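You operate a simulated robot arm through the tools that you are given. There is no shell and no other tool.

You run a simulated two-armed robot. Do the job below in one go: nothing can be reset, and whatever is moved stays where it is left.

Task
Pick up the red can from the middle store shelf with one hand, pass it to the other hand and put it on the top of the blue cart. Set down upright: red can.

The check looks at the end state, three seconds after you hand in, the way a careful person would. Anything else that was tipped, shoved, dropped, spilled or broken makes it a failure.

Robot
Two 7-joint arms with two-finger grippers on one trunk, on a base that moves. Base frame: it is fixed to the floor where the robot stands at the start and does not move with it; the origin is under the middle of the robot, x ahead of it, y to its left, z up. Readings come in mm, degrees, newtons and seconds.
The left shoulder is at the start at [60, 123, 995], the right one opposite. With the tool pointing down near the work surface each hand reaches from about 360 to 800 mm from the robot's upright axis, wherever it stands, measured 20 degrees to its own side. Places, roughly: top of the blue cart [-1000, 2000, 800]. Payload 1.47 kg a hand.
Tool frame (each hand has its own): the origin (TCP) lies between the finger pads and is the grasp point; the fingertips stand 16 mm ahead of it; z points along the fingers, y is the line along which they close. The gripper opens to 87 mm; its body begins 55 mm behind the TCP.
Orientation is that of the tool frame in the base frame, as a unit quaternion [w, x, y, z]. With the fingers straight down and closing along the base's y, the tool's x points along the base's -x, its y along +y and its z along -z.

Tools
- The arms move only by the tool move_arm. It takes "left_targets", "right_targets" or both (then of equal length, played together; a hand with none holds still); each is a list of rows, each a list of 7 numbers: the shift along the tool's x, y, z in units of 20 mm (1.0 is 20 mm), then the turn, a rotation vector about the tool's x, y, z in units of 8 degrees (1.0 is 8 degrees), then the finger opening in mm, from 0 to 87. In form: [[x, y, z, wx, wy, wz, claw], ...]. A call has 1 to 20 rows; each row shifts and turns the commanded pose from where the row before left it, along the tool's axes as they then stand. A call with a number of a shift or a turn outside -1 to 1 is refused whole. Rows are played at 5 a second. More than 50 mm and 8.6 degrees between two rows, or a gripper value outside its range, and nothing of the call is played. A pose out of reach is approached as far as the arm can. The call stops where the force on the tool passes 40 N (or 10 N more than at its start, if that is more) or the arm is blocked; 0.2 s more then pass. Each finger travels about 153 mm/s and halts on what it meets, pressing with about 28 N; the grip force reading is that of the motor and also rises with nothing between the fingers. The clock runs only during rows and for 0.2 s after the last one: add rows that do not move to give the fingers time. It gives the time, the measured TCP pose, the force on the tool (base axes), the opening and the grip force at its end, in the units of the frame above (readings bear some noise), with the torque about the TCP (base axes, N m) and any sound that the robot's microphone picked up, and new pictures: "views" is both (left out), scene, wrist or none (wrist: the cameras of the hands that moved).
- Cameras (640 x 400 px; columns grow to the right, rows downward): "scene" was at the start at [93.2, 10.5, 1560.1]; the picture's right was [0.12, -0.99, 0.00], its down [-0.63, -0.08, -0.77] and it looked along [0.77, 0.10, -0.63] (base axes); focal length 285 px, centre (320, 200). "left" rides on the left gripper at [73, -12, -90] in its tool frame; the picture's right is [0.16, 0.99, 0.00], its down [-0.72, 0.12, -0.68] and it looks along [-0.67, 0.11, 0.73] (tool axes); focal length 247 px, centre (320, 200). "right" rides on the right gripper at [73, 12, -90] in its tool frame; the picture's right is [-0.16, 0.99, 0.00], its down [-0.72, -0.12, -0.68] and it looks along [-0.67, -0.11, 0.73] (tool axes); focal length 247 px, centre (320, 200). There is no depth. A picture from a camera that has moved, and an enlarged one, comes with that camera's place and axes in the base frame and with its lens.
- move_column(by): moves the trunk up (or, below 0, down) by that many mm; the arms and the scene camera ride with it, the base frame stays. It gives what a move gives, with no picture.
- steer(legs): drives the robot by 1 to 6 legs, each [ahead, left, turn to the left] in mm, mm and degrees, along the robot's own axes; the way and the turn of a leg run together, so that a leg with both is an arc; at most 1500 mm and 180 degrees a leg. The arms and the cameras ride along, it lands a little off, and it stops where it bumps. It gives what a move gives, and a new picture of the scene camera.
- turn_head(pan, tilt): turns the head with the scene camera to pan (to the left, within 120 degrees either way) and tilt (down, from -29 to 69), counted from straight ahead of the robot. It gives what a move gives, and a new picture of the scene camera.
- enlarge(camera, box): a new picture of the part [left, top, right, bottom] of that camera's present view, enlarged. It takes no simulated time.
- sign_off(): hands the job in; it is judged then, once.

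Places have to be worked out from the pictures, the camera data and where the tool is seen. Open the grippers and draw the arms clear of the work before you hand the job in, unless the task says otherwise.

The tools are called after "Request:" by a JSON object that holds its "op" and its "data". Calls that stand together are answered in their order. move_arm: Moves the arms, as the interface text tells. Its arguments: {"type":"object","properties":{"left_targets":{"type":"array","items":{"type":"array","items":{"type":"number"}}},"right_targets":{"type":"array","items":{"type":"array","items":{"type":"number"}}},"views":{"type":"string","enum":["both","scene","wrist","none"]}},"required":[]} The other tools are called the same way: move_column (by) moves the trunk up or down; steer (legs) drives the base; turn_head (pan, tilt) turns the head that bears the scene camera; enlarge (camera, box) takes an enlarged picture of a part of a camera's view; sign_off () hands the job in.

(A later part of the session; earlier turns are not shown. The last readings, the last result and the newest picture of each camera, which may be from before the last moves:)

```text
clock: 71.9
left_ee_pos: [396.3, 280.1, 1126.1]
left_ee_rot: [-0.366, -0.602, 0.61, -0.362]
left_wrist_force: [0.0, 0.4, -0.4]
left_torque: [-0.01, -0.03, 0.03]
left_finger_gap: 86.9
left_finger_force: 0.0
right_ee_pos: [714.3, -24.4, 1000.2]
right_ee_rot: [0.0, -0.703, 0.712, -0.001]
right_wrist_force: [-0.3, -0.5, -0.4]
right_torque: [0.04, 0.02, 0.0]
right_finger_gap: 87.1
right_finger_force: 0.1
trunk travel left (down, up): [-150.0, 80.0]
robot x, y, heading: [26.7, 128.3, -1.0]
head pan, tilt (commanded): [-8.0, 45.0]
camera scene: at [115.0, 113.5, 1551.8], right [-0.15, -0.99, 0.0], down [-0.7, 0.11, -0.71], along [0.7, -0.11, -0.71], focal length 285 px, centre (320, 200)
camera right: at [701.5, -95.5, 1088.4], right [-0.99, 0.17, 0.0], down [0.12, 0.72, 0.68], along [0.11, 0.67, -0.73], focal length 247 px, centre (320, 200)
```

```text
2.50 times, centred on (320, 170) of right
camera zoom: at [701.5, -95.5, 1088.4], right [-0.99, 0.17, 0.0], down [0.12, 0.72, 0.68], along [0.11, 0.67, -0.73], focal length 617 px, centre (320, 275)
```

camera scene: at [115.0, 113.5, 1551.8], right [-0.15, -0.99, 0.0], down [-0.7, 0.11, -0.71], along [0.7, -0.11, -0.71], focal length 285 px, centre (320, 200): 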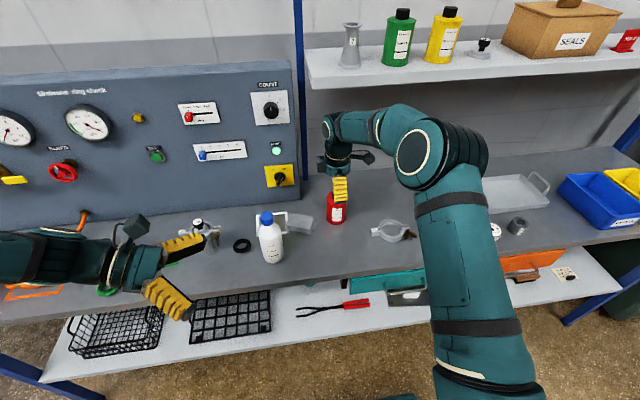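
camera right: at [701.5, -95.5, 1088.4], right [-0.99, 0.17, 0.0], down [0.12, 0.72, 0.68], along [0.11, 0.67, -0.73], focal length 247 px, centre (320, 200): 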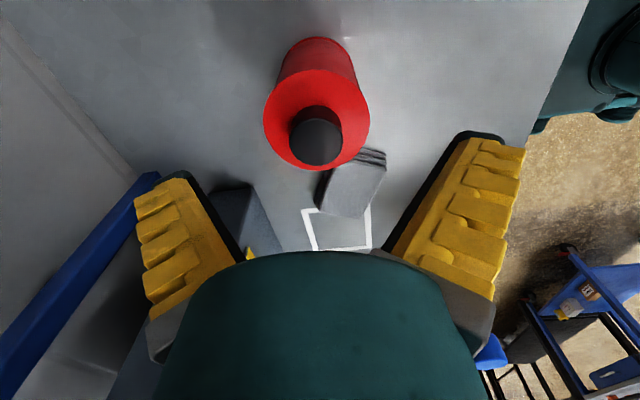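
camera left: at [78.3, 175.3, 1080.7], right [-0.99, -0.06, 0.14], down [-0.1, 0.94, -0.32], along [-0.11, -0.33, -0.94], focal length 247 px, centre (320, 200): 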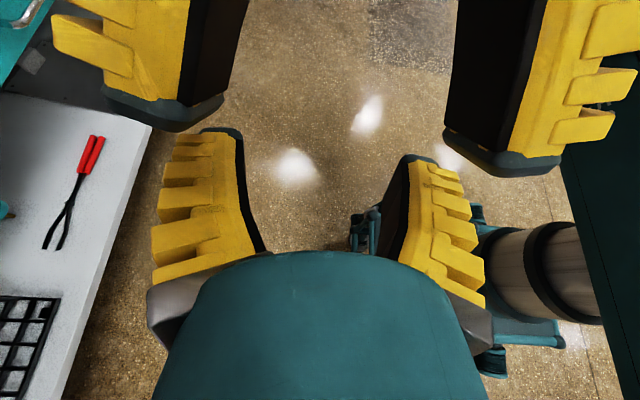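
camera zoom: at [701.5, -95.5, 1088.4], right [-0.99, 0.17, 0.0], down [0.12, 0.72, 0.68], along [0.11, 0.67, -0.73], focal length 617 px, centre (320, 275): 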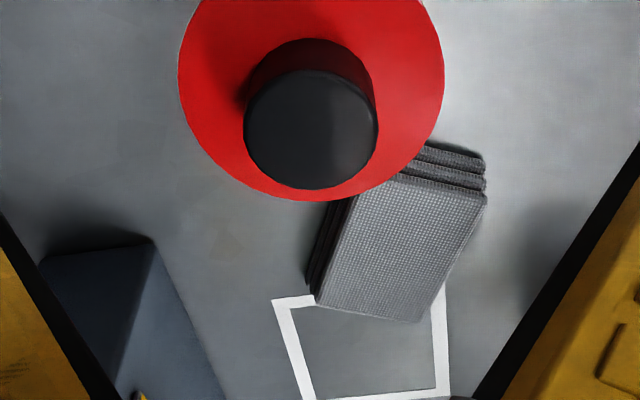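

The cap is 6 mm off along tool x. I correct that and descend 30 mm so the fingertips sit just above the can's shoulder.

Request:
{"op": "move_arm", "data": {"right_targets": [[0.3, -0.05, 0, 0, 0, 0, 87], [0, 0, 0.5, 0, 0, 0, 87], [0, 0, 0.5, 0, 0, 0, 87], [0, 0, 0.5, 0, 0, 0, 87]], "views": "both"}}

Request:
{"op": "enlarge", "data": {"camera": "scene", "box": [290, 140, 390, 240]}}

Request:
{"op": "enlarge", "data": {"camera": "right", "box": [230, 110, 410, 270]}}

```text
clock: 72.9
left_ee_pos: [395.4, 280.6, 1126.2]
left_ee_rot: [-0.366, -0.603, 0.609, -0.363]
left_wrist_force: [-0.4, -0.1, -0.8]
left_torque: [-0.03, 0.0, 0.02]
left_finger_gap: 87.1
left_finger_force: 0.1
right_ee_pos: [714.2, -32.2, 969.0]
right_ee_rot: [0.0, -0.703, 0.711, 0.001]
right_wrist_force: [0.2, -0.1, 0.2]
right_torque: [0.03, -0.01, -0.01]
right_finger_gap: 87.0
right_finger_force: 0.1
trunk travel left (down, up): [-150.0, 80.0]
robot x, y, heading: [26.5, 128.6, -1.0]
head pan, tilt (commanded): [-8.0, 45.0]
camera scene: at [115.0, 113.7, 1551.7], right [-0.15, -0.99, 0.0], down [-0.7, 0.11, -0.71], along [0.7, -0.11, -0.71], focal length 285 px, centre (320, 200)
camera right: at [701.8, -102.6, 1058.1], right [-0.99, 0.17, 0.0], down [0.12, 0.72, 0.68], along [0.11, 0.67, -0.73], focal length 247 px, centre (320, 200)
```

scene: 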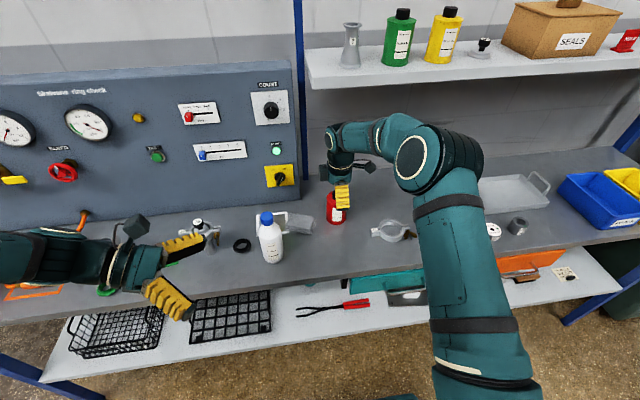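
right: 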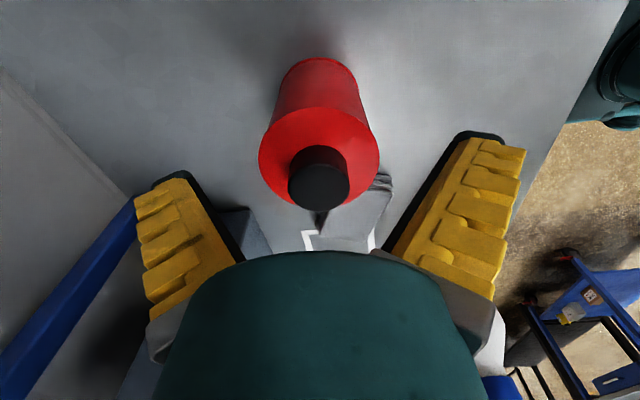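

```text
4.00 times, centred on (340, 190) of scene
camera zoom: at [115.0, 113.7, 1551.7], right [-0.15, -0.99, 0.0], down [-0.7, 0.11, -0.71], along [0.7, -0.11, -0.71], focal length 1141 px, centre (240, 240)
```

zoom: 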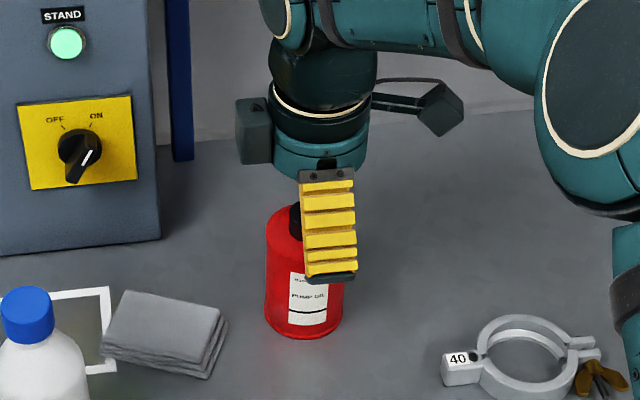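

```text
2.50 times, centred on (320, 190) of right
camera zoom: at [701.8, -102.6, 1058.1], right [-0.99, 0.17, 0.0], down [0.12, 0.72, 0.68], along [0.11, 0.67, -0.73], focal length 617 px, centre (320, 225)
```

zoom: 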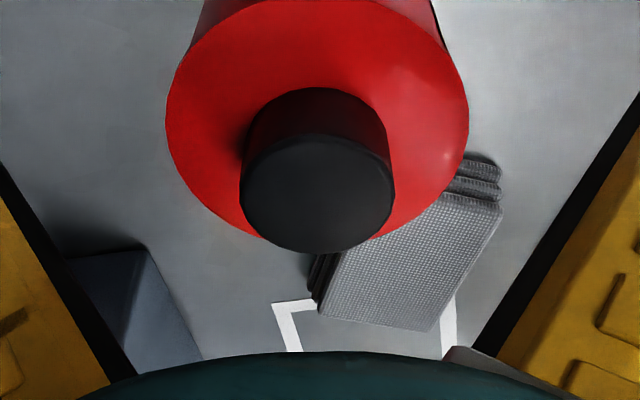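

The cap is centered between the fingers. I close on the cap.

Request:
{"op": "move_arm", "data": {"right_targets": [[0, 0, 0, 0, 0, 0, 60], [0, 0, 0, 0, 0, 0, 44], [0, 0, 0, 0, 0, 0, 34], [0, 0, 0, 0, 0, 0, 24], [0, 0, 0, 0, 0, 0, 10], [0, 0, 0, 0, 0, 0, 0], [0, 0, 0, 0, 0, 0, 0], [0, 0, 0, 0, 0, 0, 0]], "views": "both"}}

Request:
{"op": "enlarge", "data": {"camera": "scene", "box": [290, 140, 390, 240]}}

Request:
{"op": "enlarge", "data": {"camera": "right", "box": [230, 110, 410, 270]}}

```text
clock: 74.7
left_ee_pos: [395.9, 281.0, 1126.2]
left_ee_rot: [-0.367, -0.602, 0.61, -0.362]
left_wrist_force: [0.3, 0.1, 0.4]
left_torque: [-0.01, 0.01, 0.02]
left_finger_gap: 87.2
left_finger_force: 0.0
right_ee_pos: [714.0, -31.1, 969.7]
right_ee_rot: [0.0, -0.704, 0.711, 0.0]
right_wrist_force: [2.7, 2.1, 6.5]
right_torque: [0.51, -0.09, -0.09]
right_finger_gap: 23.7
right_finger_force: 27.7
trunk travel left (down, up): [-150.0, 80.0]
robot x, y, heading: [29.5, 128.0, -0.5]
head pan, tilt (commanded): [-8.0, 45.0]
camera scene: at [114.4, 114.0, 1551.8], right [-0.15, -0.99, 0.0], down [-0.7, 0.11, -0.71], along [0.7, -0.11, -0.71], focal length 285 px, centre (320, 200)
camera right: at [701.7, -102.1, 1059.0], right [-0.99, 0.17, 0.0], down [0.12, 0.72, 0.68], along [0.12, 0.67, -0.73], focal length 247 px, centre (320, 200)
```

scene: 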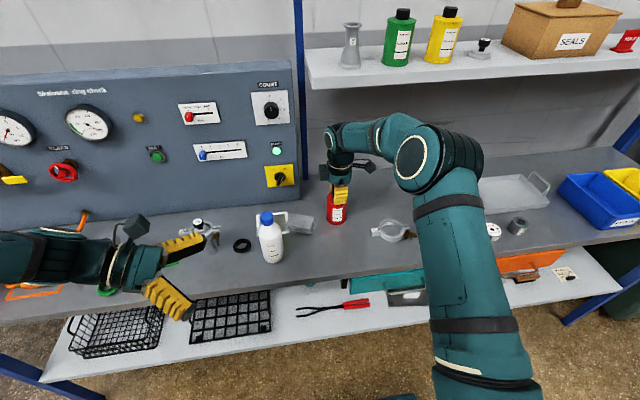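
right: 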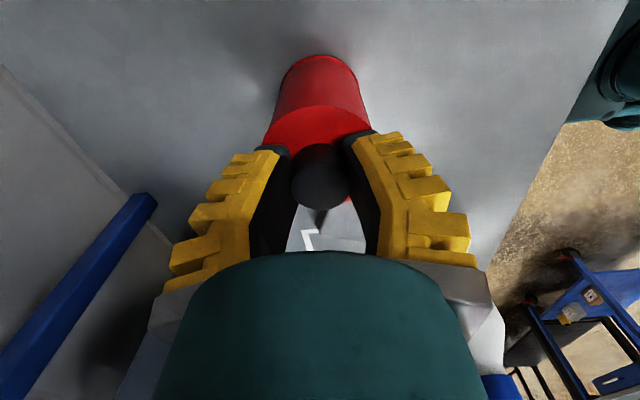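

```text
4.00 times, centred on (340, 190) of scene
camera zoom: at [114.4, 114.0, 1551.8], right [-0.15, -0.99, 0.0], down [-0.7, 0.11, -0.71], along [0.7, -0.11, -0.71], focal length 1141 px, centre (240, 240)
```

zoom: 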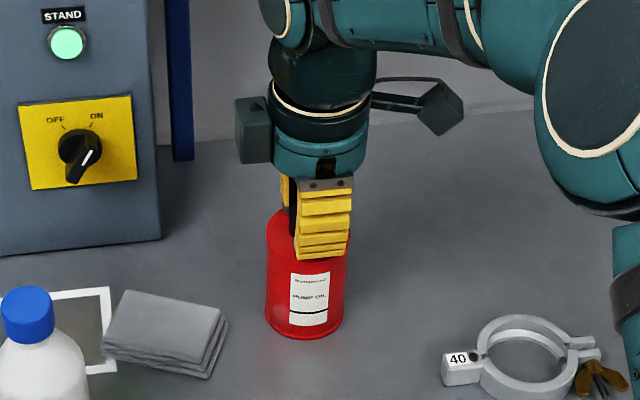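

```text
2.50 times, centred on (320, 190) of right
camera zoom: at [701.7, -102.1, 1059.0], right [-0.99, 0.17, 0.0], down [0.12, 0.72, 0.68], along [0.12, 0.67, -0.73], focal length 617 px, centre (320, 225)
```

zoom: 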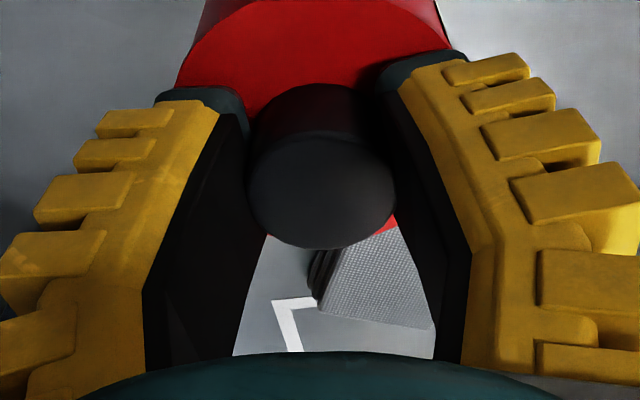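

The grip on the cap reads 28 N. I lift slowly by 12 mm and check.

Request:
{"op": "move_arm", "data": {"right_targets": [[0, 0, -0.15, 0, 0, 0, 0], [0, 0, -0.15, 0, 0, 0, 0], [0, 0, -0.15, 0, 0, 0, 0], [0, 0, -0.15, 0, 0, 0, 0], [0, 0, 0, 0, 0, 0, 0]], "views": "both"}}

Request:
{"op": "enlarge", "data": {"camera": "scene", "box": [290, 140, 390, 240]}}

Request:
{"op": "enlarge", "data": {"camera": "right", "box": [230, 50, 410, 250]}}

```text
clock: 75.9
left_ee_pos: [395.2, 279.6, 1127.1]
left_ee_rot: [-0.366, -0.603, 0.61, -0.362]
left_wrist_force: [-0.5, -0.8, -0.7]
left_torque: [0.01, 0.01, 0.02]
left_finger_gap: 87.2
left_finger_force: 0.1
right_ee_pos: [716.5, -32.6, 979.1]
right_ee_rot: [-0.001, -0.704, 0.711, 0.0]
right_wrist_force: [0.6, 0.4, -3.4]
right_torque: [0.01, -0.02, -0.01]
right_finger_gap: 18.3
right_finger_force: 27.4
trunk travel left (down, up): [-150.0, 80.0]
robot x, y, heading: [27.5, 123.4, -1.0]
head pan, tilt (commanded): [-8.0, 45.0]
camera scene: at [115.1, 113.6, 1551.7], right [-0.15, -0.99, 0.0], down [-0.7, 0.11, -0.71], along [0.7, -0.11, -0.71], focal length 285 px, centre (320, 200)
camera right: at [703.8, -103.4, 1068.9], right [-0.99, 0.17, 0.0], down [0.12, 0.72, 0.68], along [0.11, 0.67, -0.73], focal length 247 px, centre (320, 200)
```

scene: 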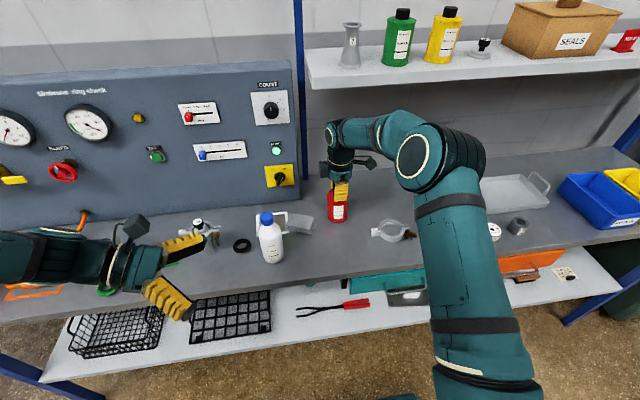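
right: 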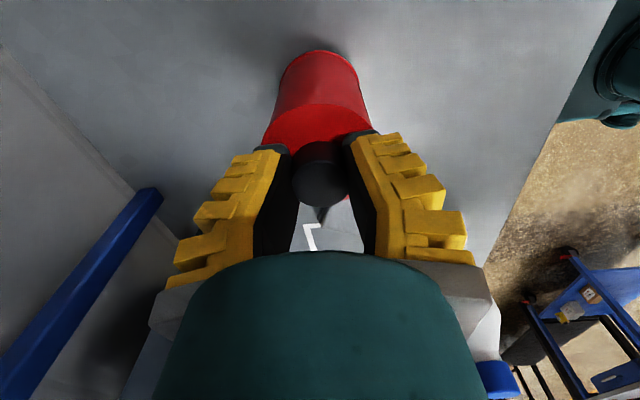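

```text
4.00 times, centred on (340, 190) of scene
camera zoom: at [115.1, 113.6, 1551.7], right [-0.15, -0.99, 0.0], down [-0.7, 0.11, -0.71], along [0.7, -0.11, -0.71], focal length 1141 px, centre (240, 240)
```

zoom: 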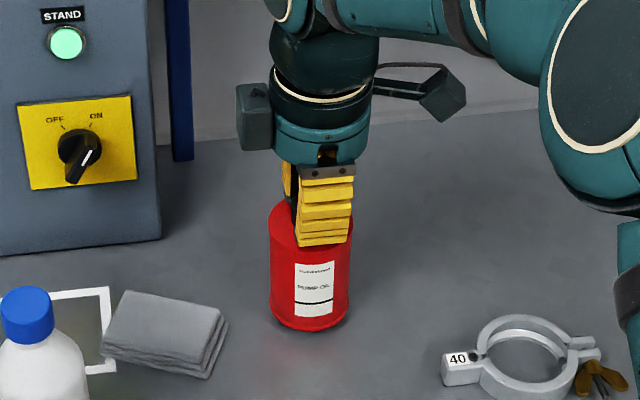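

```text
2.00 times, centred on (320, 150) of right
camera zoom: at [703.8, -103.4, 1068.9], right [-0.99, 0.17, 0.0], down [0.12, 0.72, 0.68], along [0.11, 0.67, -0.73], focal length 494 px, centre (320, 300)
```

zoom: 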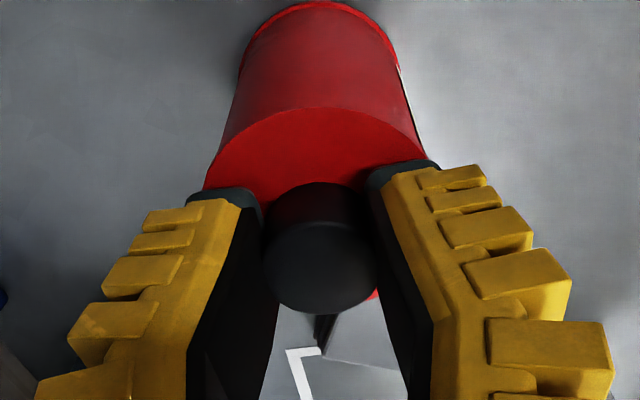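

The can came up with the hand (about 3.4 N of weight). I hold still a second to see whether the grip is stable.

Request:
{"op": "move_arm", "data": {"right_targets": [[0, 0, 0, 0, 0, 0, 0], [0, 0, 0, 0, 0, 0, 0], [0, 0, 0, 0, 0, 0, 0], [0, 0, 0, 0, 0, 0, 0], [0, 0, 0, 0, 0, 0, 0], [0, 0, 0, 0, 0, 0, 0], [0, 0, 0, 0, 0, 0, 0], [0, 0, 0, 0, 0, 0, 0]], "views": "wrist"}}

Request:
{"op": "enlarge", "data": {"camera": "right", "box": [230, 50, 410, 250]}}

```text
clock: 77.7
left_ee_pos: [396.4, 279.7, 1125.9]
left_ee_rot: [-0.366, -0.602, 0.61, -0.362]
left_wrist_force: [0.9, 0.4, 0.4]
left_torque: [0.02, 0.0, -0.02]
left_finger_gap: 86.8
left_finger_force: 0.1
right_ee_pos: [717.6, -32.6, 979.6]
right_ee_rot: [-0.001, -0.703, 0.711, 0.001]
right_wrist_force: [-0.5, -0.5, -3.0]
right_torque: [0.05, -0.01, 0.0]
right_finger_gap: 18.0
right_finger_force: 27.8
trunk travel left (down, up): [-150.0, 80.0]
robot x, y, heading: [23.5, 124.2, -0.6]
head pan, tilt (commanded): [-8.0, 45.0]
camera right: at [703.9, -103.5, 1068.9], right [-0.99, 0.17, 0.0], down [0.12, 0.72, 0.68], along [0.11, 0.67, -0.73], focal length 247 px, centre (320, 200)
```

right: 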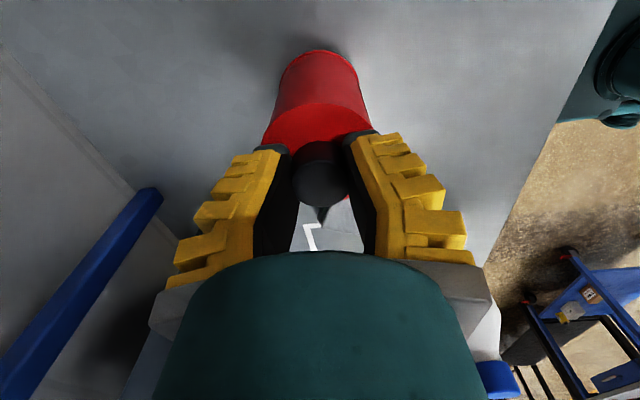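

```text
2.00 times, centred on (320, 150) of right
camera zoom: at [703.9, -103.5, 1068.9], right [-0.99, 0.17, 0.0], down [0.12, 0.72, 0.68], along [0.11, 0.67, -0.73], focal length 494 px, centre (320, 300)
```

zoom: 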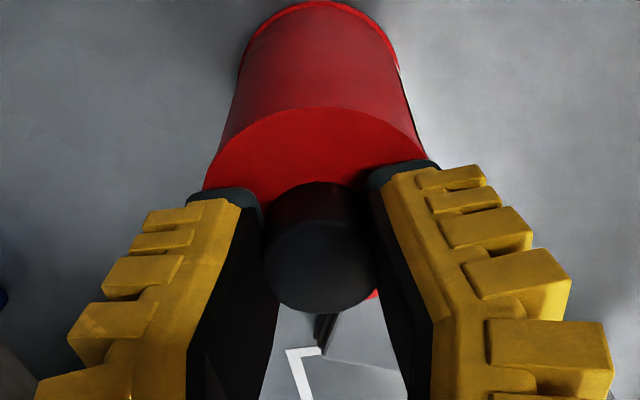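

The grip is steady. I lift another 40 mm and check again for creep.

Request:
{"op": "move_arm", "data": {"right_targets": [[0, 0, -0.25, 0, 0, 0, 0], [0, 0, -0.25, 0, 0, 0, 0], [0, 0, -0.25, 0, 0, 0, 0], [0, 0, -0.25, 0, 0, 0, 0], [0, 0, -0.25, 0, 0, 0, 0], [0, 0, -0.25, 0, 0, 0, 0], [0, 0, -0.25, 0, 0, 0, 0], [0, 0, -0.25, 0, 0, 0, 0], [0, 0, 0, 0, 0, 0, 0]], "views": "both"}}

Request:
{"op": "enlarge", "data": {"camera": "right", "box": [230, 50, 410, 250]}}

Request:
{"op": "enlarge", "data": {"camera": "scene", "box": [290, 120, 390, 230]}}

```text
clock: 79.7
left_ee_pos: [395.9, 280.7, 1126.9]
left_ee_rot: [-0.366, -0.603, 0.609, -0.363]
left_wrist_force: [0.2, 0.3, 0.1]
left_torque: [0.01, 0.01, 0.0]
left_finger_gap: 86.8
left_finger_force: 0.1
right_ee_pos: [715.5, -30.7, 1020.9]
right_ee_rot: [-0.001, -0.703, 0.711, 0.001]
right_wrist_force: [-0.3, -0.3, -2.5]
right_torque: [0.01, 0.02, 0.0]
right_finger_gap: 17.9
right_finger_force: 27.8
trunk travel left (down, up): [-150.0, 80.0]
robot x, y, heading: [26.5, 129.1, -0.8]
head pan, tilt (commanded): [-8.0, 45.0]
camera scene: at [115.2, 113.6, 1551.7], right [-0.15, -0.99, 0.0], down [-0.7, 0.11, -0.71], along [0.7, -0.11, -0.71], focal length 285 px, centre (320, 200)
camera right: at [703.4, -103.0, 1109.2], right [-0.99, 0.17, 0.0], down [0.12, 0.72, 0.68], along [0.11, 0.67, -0.73], focal length 247 px, centre (320, 200)
```

scene: 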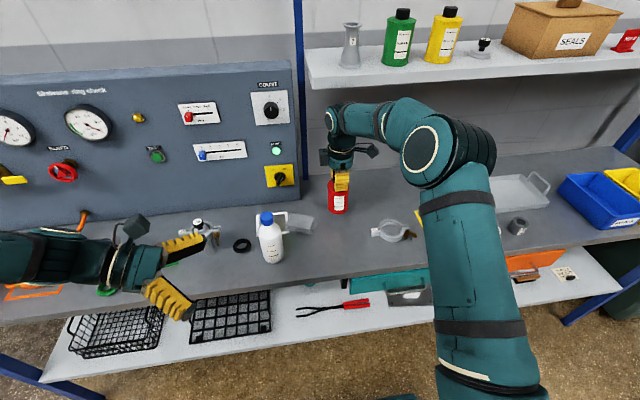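
right: 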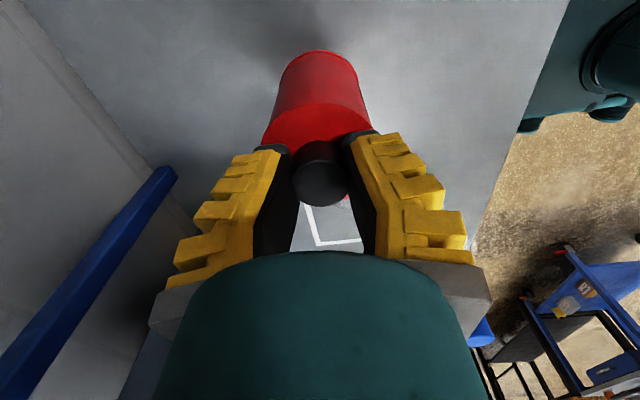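

```text
2.00 times, centred on (320, 150) of right
camera zoom: at [703.4, -103.0, 1109.2], right [-0.99, 0.17, 0.0], down [0.12, 0.72, 0.68], along [0.11, 0.67, -0.73], focal length 494 px, centre (320, 300)
```

zoom: 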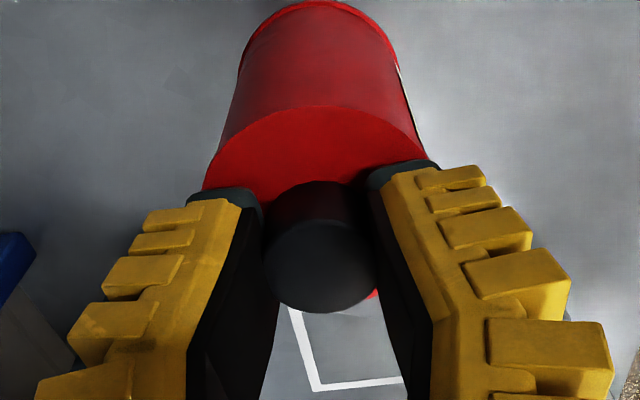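

```text
3.64 times, centred on (340, 175) of scene
camera zoom: at [115.2, 113.6, 1551.7], right [-0.15, -0.99, 0.0], down [-0.7, 0.11, -0.71], along [0.7, -0.11, -0.71], focal length 1038 px, centre (247, 291)
```

zoom: 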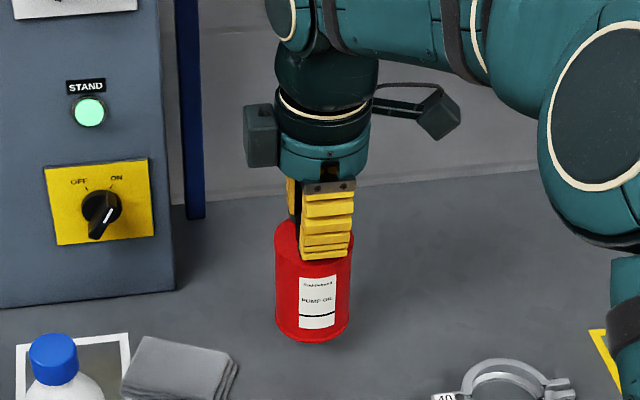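

The grip on the cap is solid and the can hangs upright. I back away from the bench with the can lifted.

Request:
{"op": "steer", "data": {"legs": [[-200, 0, 0], [-300, 0, 0]]}}

Request:
{"op": "enlarge", "data": {"camera": "right", "box": [230, 50, 410, 250]}}

```text
clock: 83.0
left_ee_pos: [-104.4, 286.7, 1125.3]
left_ee_rot: [-0.366, -0.603, 0.609, -0.363]
left_wrist_force: [-0.3, 0.2, 0.3]
left_torque: [0.03, 0.03, 0.03]
left_finger_gap: 87.2
left_finger_force: 0.1
right_ee_pos: [215.8, -25.7, 1020.5]
right_ee_rot: [0.0, -0.704, 0.71, -0.001]
right_wrist_force: [0.3, 0.1, -2.6]
right_torque: [-0.02, -0.03, -0.02]
right_finger_gap: 18.0
right_finger_force: 27.6
trunk travel left (down, up): [-150.0, 80.0]
robot x, y, heading: [-475.9, 130.6, -0.7]
head pan, tilt (commanded): [-8.0, 45.0]
camera scene: at [-385.3, 119.2, 1551.8], right [-0.15, -0.99, 0.0], down [-0.7, 0.1, -0.71], along [0.7, -0.1, -0.71], focal length 285 px, centre (320, 200)
```

scene: 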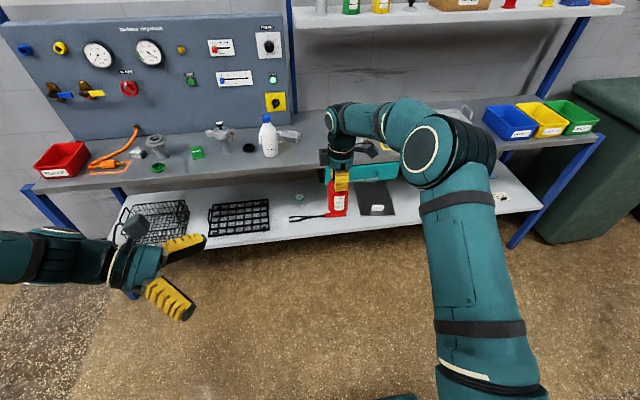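

```text
2.00 times, centred on (320, 150) of right
camera zoom: at [203.7, -96.1, 1109.4], right [-0.99, 0.17, 0.0], down [0.12, 0.72, 0.68], along [0.11, 0.67, -0.73], focal length 494 px, centre (320, 300)
```

zoom: 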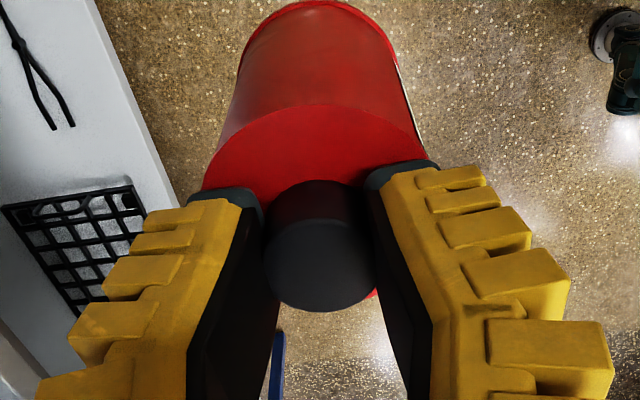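

Everything stays steady. I bring the can in closer to the robot's front center before driving, moving the left hand a bit outward.

Request:
{"op": "move_arm", "data": {"right_targets": [[-0.78, 0.85, 0, 0, 0, 0, 0], [-0.78, 0.85, 0, 0, 0, 0, 0], [-0.78, 0.85, 0, 0, 0, 0, 0], [-0.78, 0.85, 0, 0, 0, 0, 0], [-0.78, 0.85, 0, 0, 0, 0, 0], [-0.78, 0.85, 0, 0, 0, 0, 0], [-0.78, 0.85, 0, 0, 0, 0, 0], [-0.78, 0.85, 0, 0, 0, 0, 0], [-0.78, 0.85, 0, 0, 0, 0, 0], [-0.78, 0.85, 0, 0, 0, 0, 0]], "left_targets": [[-0.1876, 0, -0.353, 0, 0, 0, 87], [-0.1876, 0, -0.353, 0, 0, 0, 87], [-0.1876, 0, -0.353, 0, 0, 0, 87], [-0.1876, 0, -0.353, 0, 0, 0, 87], [-0.1876, 0, -0.353, 0, 0, 0, 87], [-0.1876, 0, -0.353, 0, 0, 0, 87], [-0.1876, 0, -0.353, 0, 0, 0, 87], [-0.1876, 0, -0.353, 0, 0, 0, 87], [-0.1876, 0, -0.353, 0, 0, 0, 87], [-0.1876, 0, -0.353, 0, 0, 0, 87]], "views": "both"}}

```text
clock: 85.2
left_ee_pos: [-103.2, 368.6, 1125.3]
left_ee_rot: [-0.366, -0.603, 0.608, -0.363]
left_wrist_force: [0.4, 0.8, -0.1]
left_torque: [-0.03, 0.02, 0.03]
left_finger_gap: 86.7
left_finger_force: 0.2
right_ee_pos: [47.0, 133.0, 1019.3]
right_ee_rot: [0.0, -0.704, 0.71, 0.0]
right_wrist_force: [-0.1, -0.1, -3.3]
right_torque: [0.02, 0.02, -0.02]
right_finger_gap: 17.8
right_finger_force: 27.7
trunk travel left (down, up): [-150.0, 80.0]
robot x, y, heading: [-472.3, 131.5, -0.4]
head pan, tilt (commanded): [-8.0, 45.0]
camera scene: at [-384.9, 120.1, 1551.8], right [-0.15, -0.99, 0.0], down [-0.7, 0.1, -0.71], along [0.7, -0.11, -0.71], focal length 285 px, centre (320, 200)
camera right: at [34.7, 62.3, 1108.0], right [-0.99, 0.17, 0.0], down [0.12, 0.72, 0.68], along [0.11, 0.67, -0.73], focal length 247 px, centre (320, 200)
camera left: at [-91.0, 412.3, 1231.2], right [-0.99, -0.07, 0.14], down [-0.11, 0.94, -0.32], along [-0.11, -0.33, -0.94], focal length 247 px, centre (320, 200)
```

scene: 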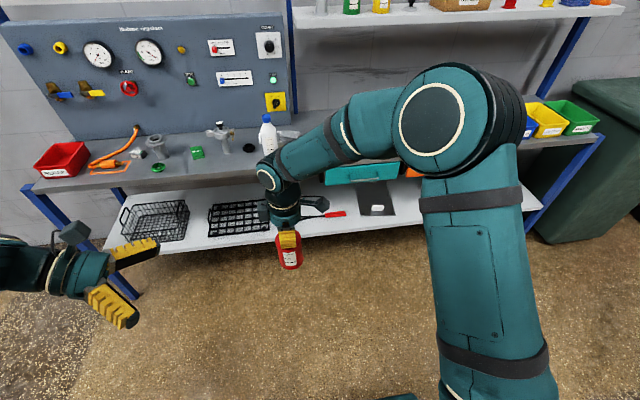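
right: 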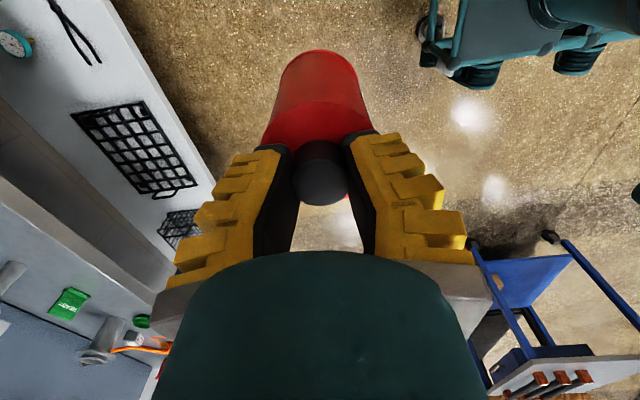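
left: 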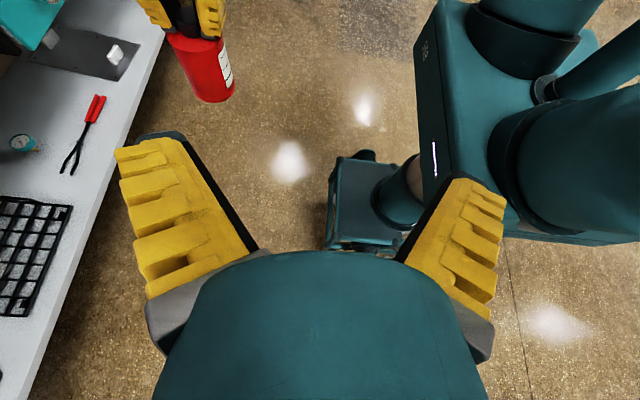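

The can hangs straight. Now I turn left by 90 degrees and drive toward the cart, stopping well short to look at it.

Request:
{"op": "steer", "data": {"legs": [[0, 0, 45], [0, 0, 45.4]]}}

Request:
{"op": "turn_head", "data": {"pan": 20, "tilt": 25}}

```text
clock: 89.8
left_ee_pos: [-716.8, 496.4, 1125.4]
left_ee_rot: [-0.003, 0.857, 0.005, 0.515]
left_wrist_force: [-1.0, -0.1, -0.9]
left_torque: [-0.02, 0.0, 0.02]
left_finger_gap: 86.8
left_finger_force: 0.0
right_ee_pos: [-486.3, 653.8, 1018.3]
right_ee_rot: [0.001, 1.0, 0.007, 0.0]
right_wrist_force: [0.0, -0.4, -2.5]
right_torque: [0.0, -0.04, -0.03]
right_finger_gap: 17.2
right_finger_force: 28.3
trunk travel left (down, up): [-150.0, 80.0]
robot x, y, heading: [-469.0, 133.9, 90.9]
head pan, tilt (commanded): [-8.0, 45.0]
camera scene: at [-465.2, 222.3, 1551.8], right [0.99, -0.13, 0.0], down [-0.09, -0.7, -0.71], along [0.09, 0.7, -0.71], focal length 285 px, centre (320, 200)
```

scene: 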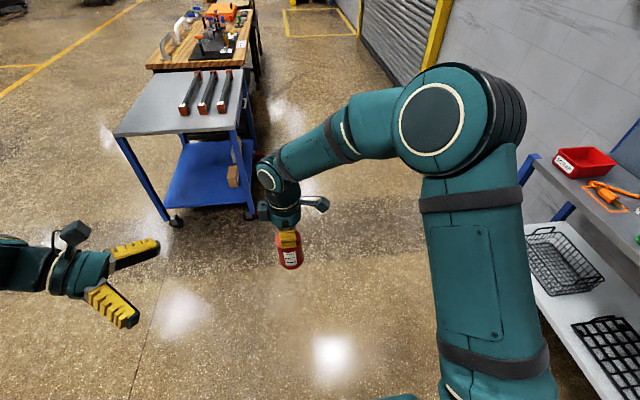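

```text
clock: 90.7
left_ee_pos: [-716.4, 497.1, 1124.6]
left_ee_rot: [-0.004, 0.857, 0.006, 0.515]
left_wrist_force: [-0.2, -0.2, -0.5]
left_torque: [0.0, 0.0, -0.02]
left_finger_gap: 86.9
left_finger_force: 0.2
right_ee_pos: [-485.8, 651.7, 1019.6]
right_ee_rot: [0.001, 1.0, 0.006, -0.001]
right_wrist_force: [0.1, 1.2, -3.2]
right_torque: [0.02, -0.01, -0.03]
right_finger_gap: 17.4
right_finger_force: 28.0
trunk travel left (down, up): [-150.0, 80.0]
robot x, y, heading: [-474.6, 130.7, 90.8]
head pan, tilt (commanded): [20.0, 25.0]
camera scene: at [-507.8, 227.9, 1582.3], right [0.94, 0.35, 0.0], down [0.15, -0.4, -0.91], along [-0.32, 0.85, -0.42], focal length 285 px, centre (320, 200)
```

scene: 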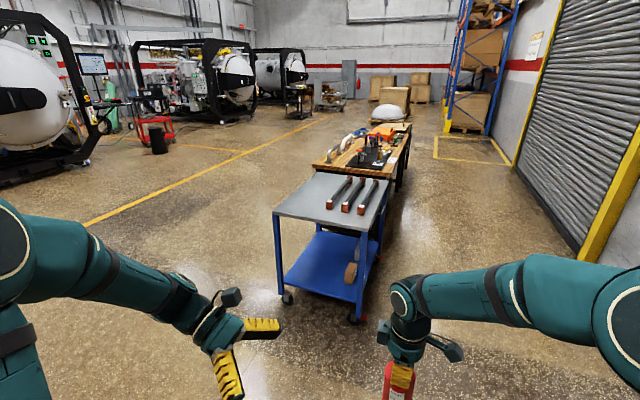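

The grip gap fell slightly, so I check the wrist view for creep.

Request:
{"op": "enlarge", "data": {"camera": "right", "box": [230, 50, 410, 250]}}

Request:
{"op": "enlarge", "data": {"camera": "scene", "box": [260, 150, 440, 300]}}

```text
2.00 times, centred on (320, 150) of right
camera zoom: at [-413.1, 644.0, 1107.7], right [-0.14, -0.99, 0.0], down [-0.73, 0.11, 0.68], along [-0.67, 0.1, -0.73], focal length 494 px, centre (320, 300)
```

zoom: 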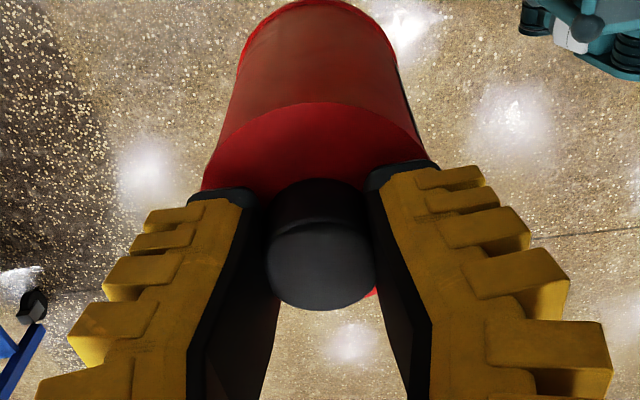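

```text
2.67 times, centred on (350, 225) of scene
camera zoom: at [-507.8, 227.9, 1582.3], right [0.94, 0.35, 0.0], down [0.15, -0.4, -0.91], along [-0.32, 0.85, -0.42], focal length 761 px, centre (240, 133)
```

zoom: 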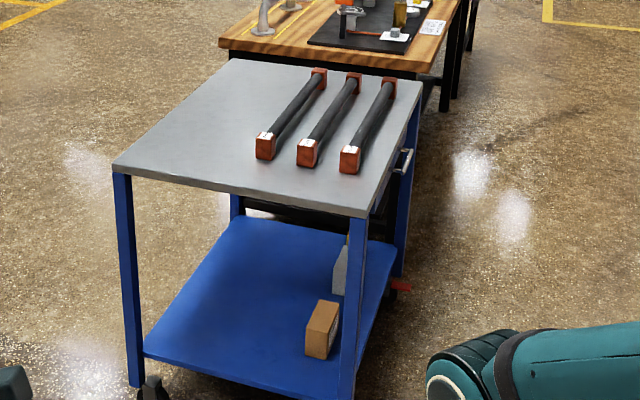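

Only about 1 mm of creep, so I keep going promptly. The cart top spans about x -1300…-735, y 1535…2300 with three rods from x ≈ -1025 rightward; the left strip is free. I drive to just short of it.

Request:
{"op": "steer", "data": {"legs": [[668, 660, -0.8]]}}

Request:
{"op": "turn_head", "data": {"pan": 0, "tilt": 42}}

Request:
{"op": "enlarge", "data": {"camera": "right", "box": [230, 50, 410, 250]}}

```text
clock: 97.0
left_ee_pos: [-1378.0, 1152.0, 1124.0]
left_ee_rot: [0.0, 0.857, -0.001, 0.515]
left_wrist_force: [-0.3, 0.5, -0.3]
left_torque: [-0.02, -0.03, -0.01]
left_finger_gap: 87.2
left_finger_force: 0.1
right_ee_pos: [-1143.8, 1303.3, 1018.7]
right_ee_rot: [0.001, 1.0, -0.004, 0.0]
right_wrist_force: [-0.2, 0.4, -3.2]
right_torque: [0.03, 0.01, -0.02]
right_finger_gap: 17.1
right_finger_force: 28.5
trunk travel left (down, up): [-150.0, 80.0]
robot x, y, heading: [-1139.8, 785.6, 89.5]
head pan, tilt (commanded): [20.0, 25.0]
camera scene: at [-1173.4, 879.2, 1582.3], right [0.94, 0.34, 0.0], down [0.14, -0.4, -0.91], along [-0.3, 0.85, -0.42], focal length 285 px, centre (320, 200)
```

scene: 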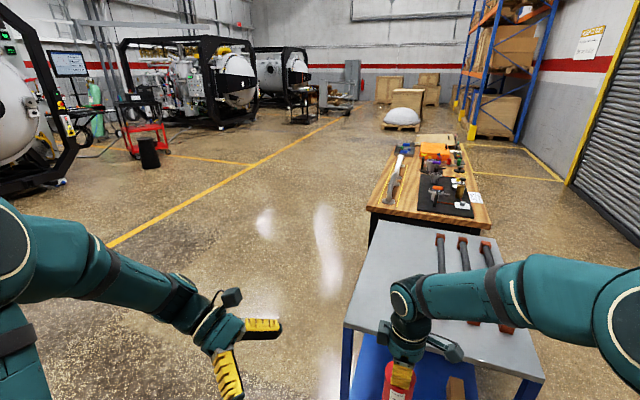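

```text
clock: 97.8
left_ee_pos: [-1377.6, 1151.6, 1125.8]
left_ee_rot: [0.002, 0.857, -0.003, 0.515]
left_wrist_force: [0.1, -0.3, -0.5]
left_torque: [-0.02, 0.0, 0.01]
left_finger_gap: 86.9
left_finger_force: 0.0
right_ee_pos: [-1142.9, 1304.6, 1018.8]
right_ee_rot: [0.0, 1.0, -0.002, 0.0]
right_wrist_force: [0.0, -0.2, -2.8]
right_torque: [0.0, 0.02, 0.01]
right_finger_gap: 17.1
right_finger_force: 28.1
trunk travel left (down, up): [-150.0, 80.0]
robot x, y, heading: [-1138.6, 783.8, 89.7]
head pan, tilt (commanded): [0.0, 42.0]
camera scene: at [-1141.8, 875.8, 1556.1], right [1.0, -0.01, 0.0], down [0.0, -0.67, -0.74], along [0.0, 0.74, -0.67], focal length 285 px, centre (320, 200)
```

scene: 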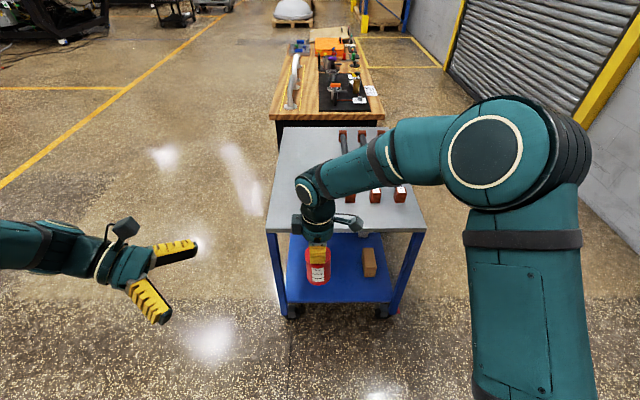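

```text
2.00 times, centred on (320, 150) of right
camera zoom: at [-1070.5, 1293.2, 1107.7], right [-0.16, -0.99, 0.0], down [-0.72, 0.12, 0.68], along [-0.67, 0.11, -0.73], focal length 494 px, centre (320, 300)
```

zoom: 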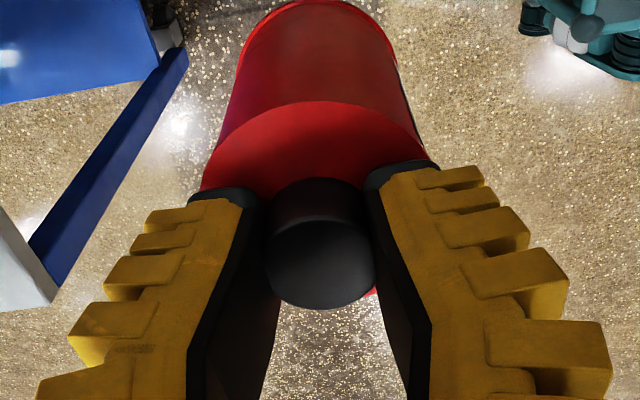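

Creep is negligible. I drive the last 310 mm so the can is above the free left part of the cart top.

Request:
{"op": "steer", "data": {"legs": [[310, 30, 0.3]]}}

Request:
{"op": "turn_head", "data": {"pan": 0, "tilt": 55}}

```text
clock: 99.9
left_ee_pos: [-1405.9, 1473.3, 1124.4]
left_ee_rot: [0.002, 0.857, -0.002, 0.516]
left_wrist_force: [-1.0, 0.4, -0.1]
left_torque: [0.03, 0.01, -0.03]
left_finger_gap: 87.1
left_finger_force: 0.1
right_ee_pos: [-1172.1, 1625.3, 1018.2]
right_ee_rot: [0.001, 1.0, -0.002, 0.0]
right_wrist_force: [0.9, 0.2, -4.5]
right_torque: [-0.01, -0.04, 0.0]
right_finger_gap: 16.7
right_finger_force: 28.4
trunk travel left (down, up): [-150.0, 80.0]
robot x, y, heading: [-1167.8, 1104.7, 89.9]
head pan, tilt (commanded): [0.0, 42.0]
camera scene: at [-1170.2, 1197.3, 1556.0], right [1.0, -0.01, 0.0], down [0.0, -0.67, -0.74], along [0.0, 0.74, -0.67], focal length 285 px, centre (320, 200)
```

scene: 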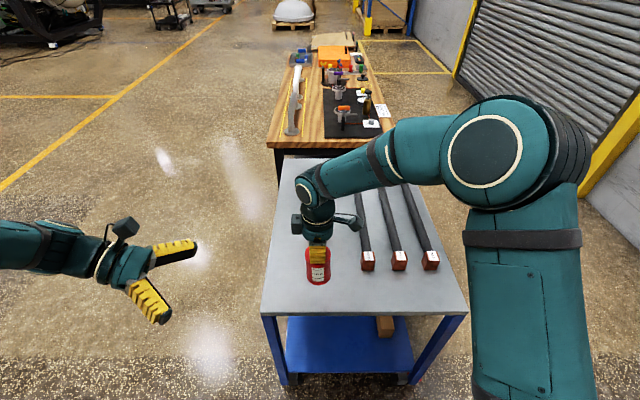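

```text
clock: 100.7
left_ee_pos: [-1405.1, 1472.4, 1125.6]
left_ee_rot: [0.001, 0.857, -0.002, 0.515]
left_wrist_force: [0.1, -1.1, -0.9]
left_torque: [-0.01, 0.03, -0.01]
left_finger_gap: 86.9
left_finger_force: 0.1
right_ee_pos: [-1172.2, 1623.1, 1018.3]
right_ee_rot: [0.001, 1.0, -0.003, 0.0]
right_wrist_force: [0.7, -0.4, -1.9]
right_torque: [0.01, -0.01, 0.0]
right_finger_gap: 17.0
right_finger_force: 28.3
trunk travel left (down, up): [-150.0, 80.0]
robot x, y, heading: [-1168.2, 1100.9, 89.4]
head pan, tilt (commanded): [0.0, 55.0]
camera scene: at [-1170.1, 1184.6, 1538.4], right [1.0, -0.01, 0.0], down [0.0, -0.82, -0.57], along [0.0, 0.57, -0.82], focal length 285 px, centre (320, 200)
```

scene: 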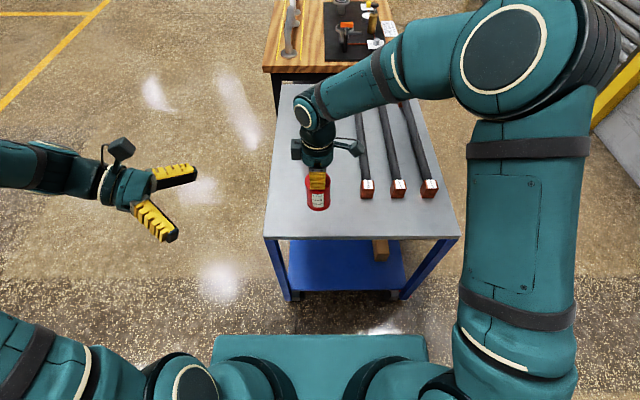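

I enlarge the scene to measure the cart edge and the free spot under the can.

Request:
{"op": "enlarge", "data": {"camera": "scene", "box": [250, 90, 470, 250]}}

Request:
{"op": "enlarge", "data": {"camera": "right", "box": [0, 0, 640, 400]}}

```text
2.50 times, centred on (360, 170) of scene
camera zoom: at [-1170.1, 1184.6, 1538.4], right [1.0, -0.01, 0.0], down [0.0, -0.82, -0.57], along [0.0, 0.57, -0.82], focal length 713 px, centre (220, 275)
```

zoom: 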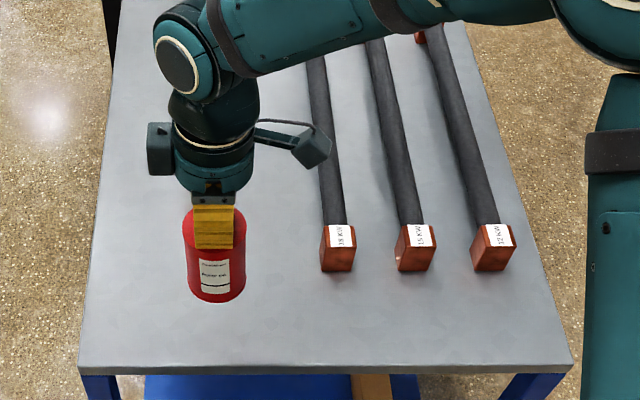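

```text
1.00 times, centred on (320, 200) of right (not enlarged: the box is as wide or as high as the picture)
camera zoom: at [-1099.3, 1613.5, 1107.8], right [-0.16, -0.99, 0.0], down [-0.72, 0.12, 0.68], along [-0.67, 0.11, -0.73], focal length 247 px, centre (320, 200)
```

zoom: 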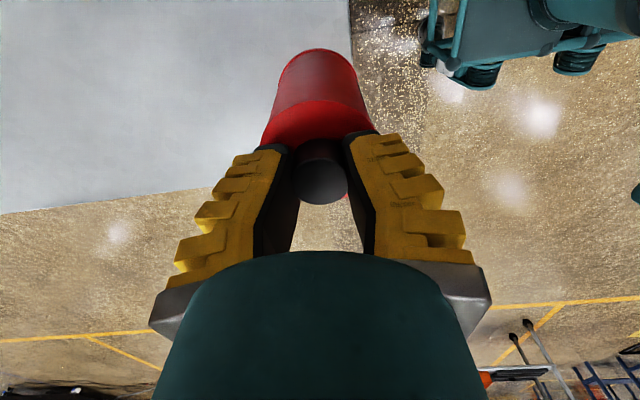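

The near edge is at about y ≈ 1580, so the can is too close to it. I drive 80 mm further ahead (the base still clears the cart by about 180 mm).

Request:
{"op": "steer", "data": {"legs": [[80, 0, 0.2]]}}

Request:
{"op": "enlarge", "data": {"camera": "right", "box": [0, 0, 640, 400]}}

Request:
{"op": "enlarge", "data": {"camera": "scene", "box": [250, 90, 470, 250]}}

```text
clock: 101.8
left_ee_pos: [-1406.9, 1553.3, 1125.0]
left_ee_rot: [0.002, 0.857, -0.001, 0.515]
left_wrist_force: [1.0, -0.4, -0.2]
left_torque: [-0.01, -0.04, -0.01]
left_finger_gap: 87.2
left_finger_force: 0.1
right_ee_pos: [-1173.0, 1705.6, 1017.3]
right_ee_rot: [0.001, 1.0, -0.001, 0.001]
right_wrist_force: [-0.5, 0.1, -3.9]
right_torque: [-0.01, -0.01, -0.01]
right_finger_gap: 17.1
right_finger_force: 27.8
trunk travel left (down, up): [-150.0, 80.0]
robot x, y, heading: [-1167.9, 1180.1, 89.9]
head pan, tilt (commanded): [0.0, 55.0]
camera scene: at [-1170.2, 1267.0, 1538.3], right [1.0, 0.0, 0.0], down [0.0, -0.82, -0.57], along [0.0, 0.57, -0.82], focal length 285 px, centre (320, 200)
```

scene: 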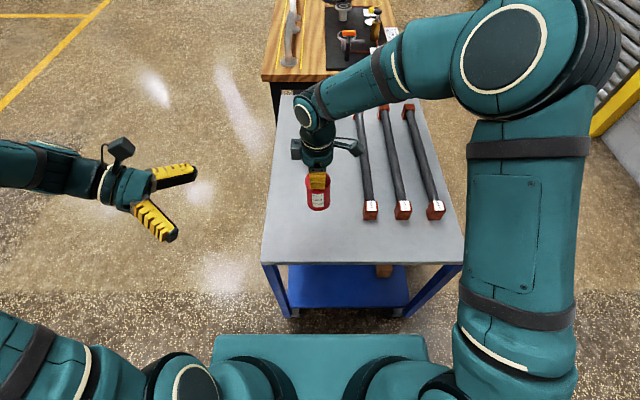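

```text
1.00 times, centred on (320, 200) of right (not enlarged: the box is as wide or as high as the picture)
camera zoom: at [-1100.9, 1695.7, 1107.3], right [-0.16, -0.99, 0.0], down [-0.72, 0.12, 0.68], along [-0.67, 0.11, -0.73], focal length 247 px, centre (320, 200)
```

zoom: 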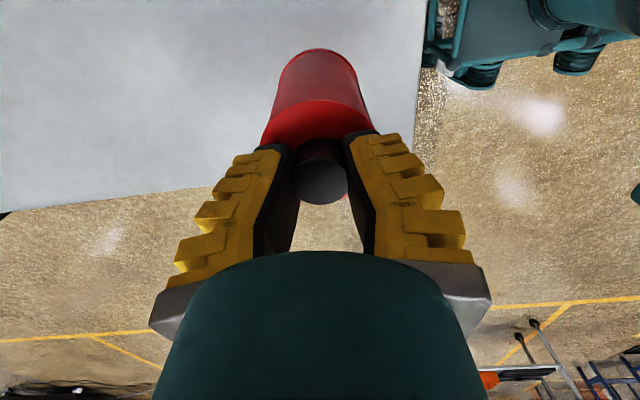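

```text
2.50 times, centred on (360, 170) of scene
camera zoom: at [-1170.2, 1267.0, 1538.3], right [1.0, 0.0, 0.0], down [0.0, -0.82, -0.57], along [0.0, 0.57, -0.82], focal length 713 px, centre (220, 275)
```

zoom: 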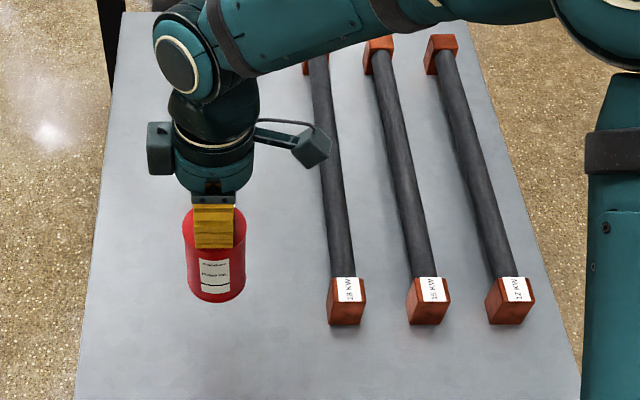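

The can hangs over free space about 115 mm inside the near edge. I lower the trunk by 80 mm, which brings the can to about 25 mm above the cart top.

Request:
{"op": "move_column", "data": {"by": -80}}

Request:
{"op": "enlarge", "data": {"camera": "scene", "box": [250, 90, 470, 250]}}

Request:
{"op": "enlarge", "data": {"camera": "right", "box": [0, 0, 640, 400]}}

Request:
{"op": "enlarge", "data": {"camera": "left", "box": [0, 0, 640, 400]}}

```text
clock: 102.9
left_ee_pos: [-1406.1, 1552.5, 1045.9]
left_ee_rot: [0.0, 0.857, 0.0, 0.515]
left_wrist_force: [-0.6, -0.7, -0.2]
left_torque: [-0.01, -0.01, 0.02]
left_finger_gap: 86.9
left_finger_force: 0.1
right_ee_pos: [-1172.9, 1704.9, 938.9]
right_ee_rot: [0.001, 1.0, 0.0, 0.0]
right_wrist_force: [-0.4, 0.0, -3.2]
right_torque: [-0.02, -0.03, -0.01]
right_finger_gap: 17.1
right_finger_force: 27.9
trunk travel left (down, up): [-70.0, 160.0]
robot x, y, heading: [-1175.2, 1185.8, 90.1]
head pan, tilt (commanded): [0.0, 55.0]
```

```text
2.50 times, centred on (360, 170) of scene
camera zoom: at [-1170.1, 1265.4, 1458.5], right [1.0, 0.0, 0.0], down [0.0, -0.82, -0.57], along [0.0, 0.57, -0.82], focal length 713 px, centre (220, 275)
```

zoom: 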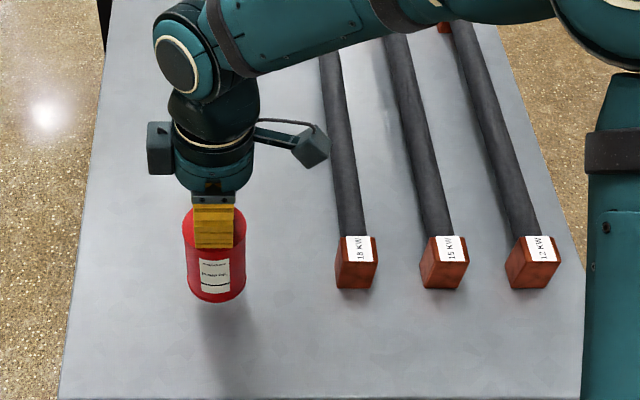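

```text
1.00 times, centred on (320, 200) of right (not enlarged: the box is as wide or as high as the picture)
camera zoom: at [-1100.9, 1694.6, 1028.1], right [-0.16, -0.99, 0.0], down [-0.72, 0.12, 0.68], along [-0.67, 0.11, -0.73], focal length 247 px, centre (320, 200)
```

zoom: 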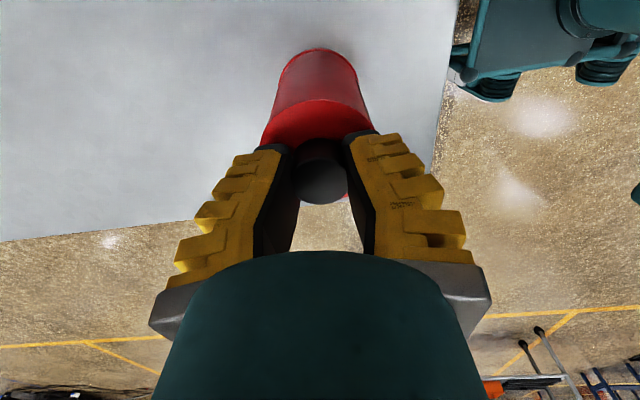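

```text
1.00 times, centred on (320, 200) of left (not enlarged: the box is as wide or as high as the picture)
camera zoom: at [-1451.9, 1563.2, 1151.6], right [0.07, -0.99, 0.14], down [-0.94, -0.11, -0.32], along [0.33, -0.11, -0.94], focal length 247 px, centre (320, 200)
```

zoom: 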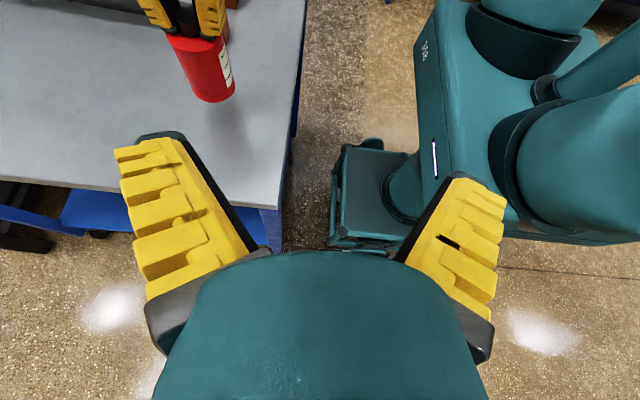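

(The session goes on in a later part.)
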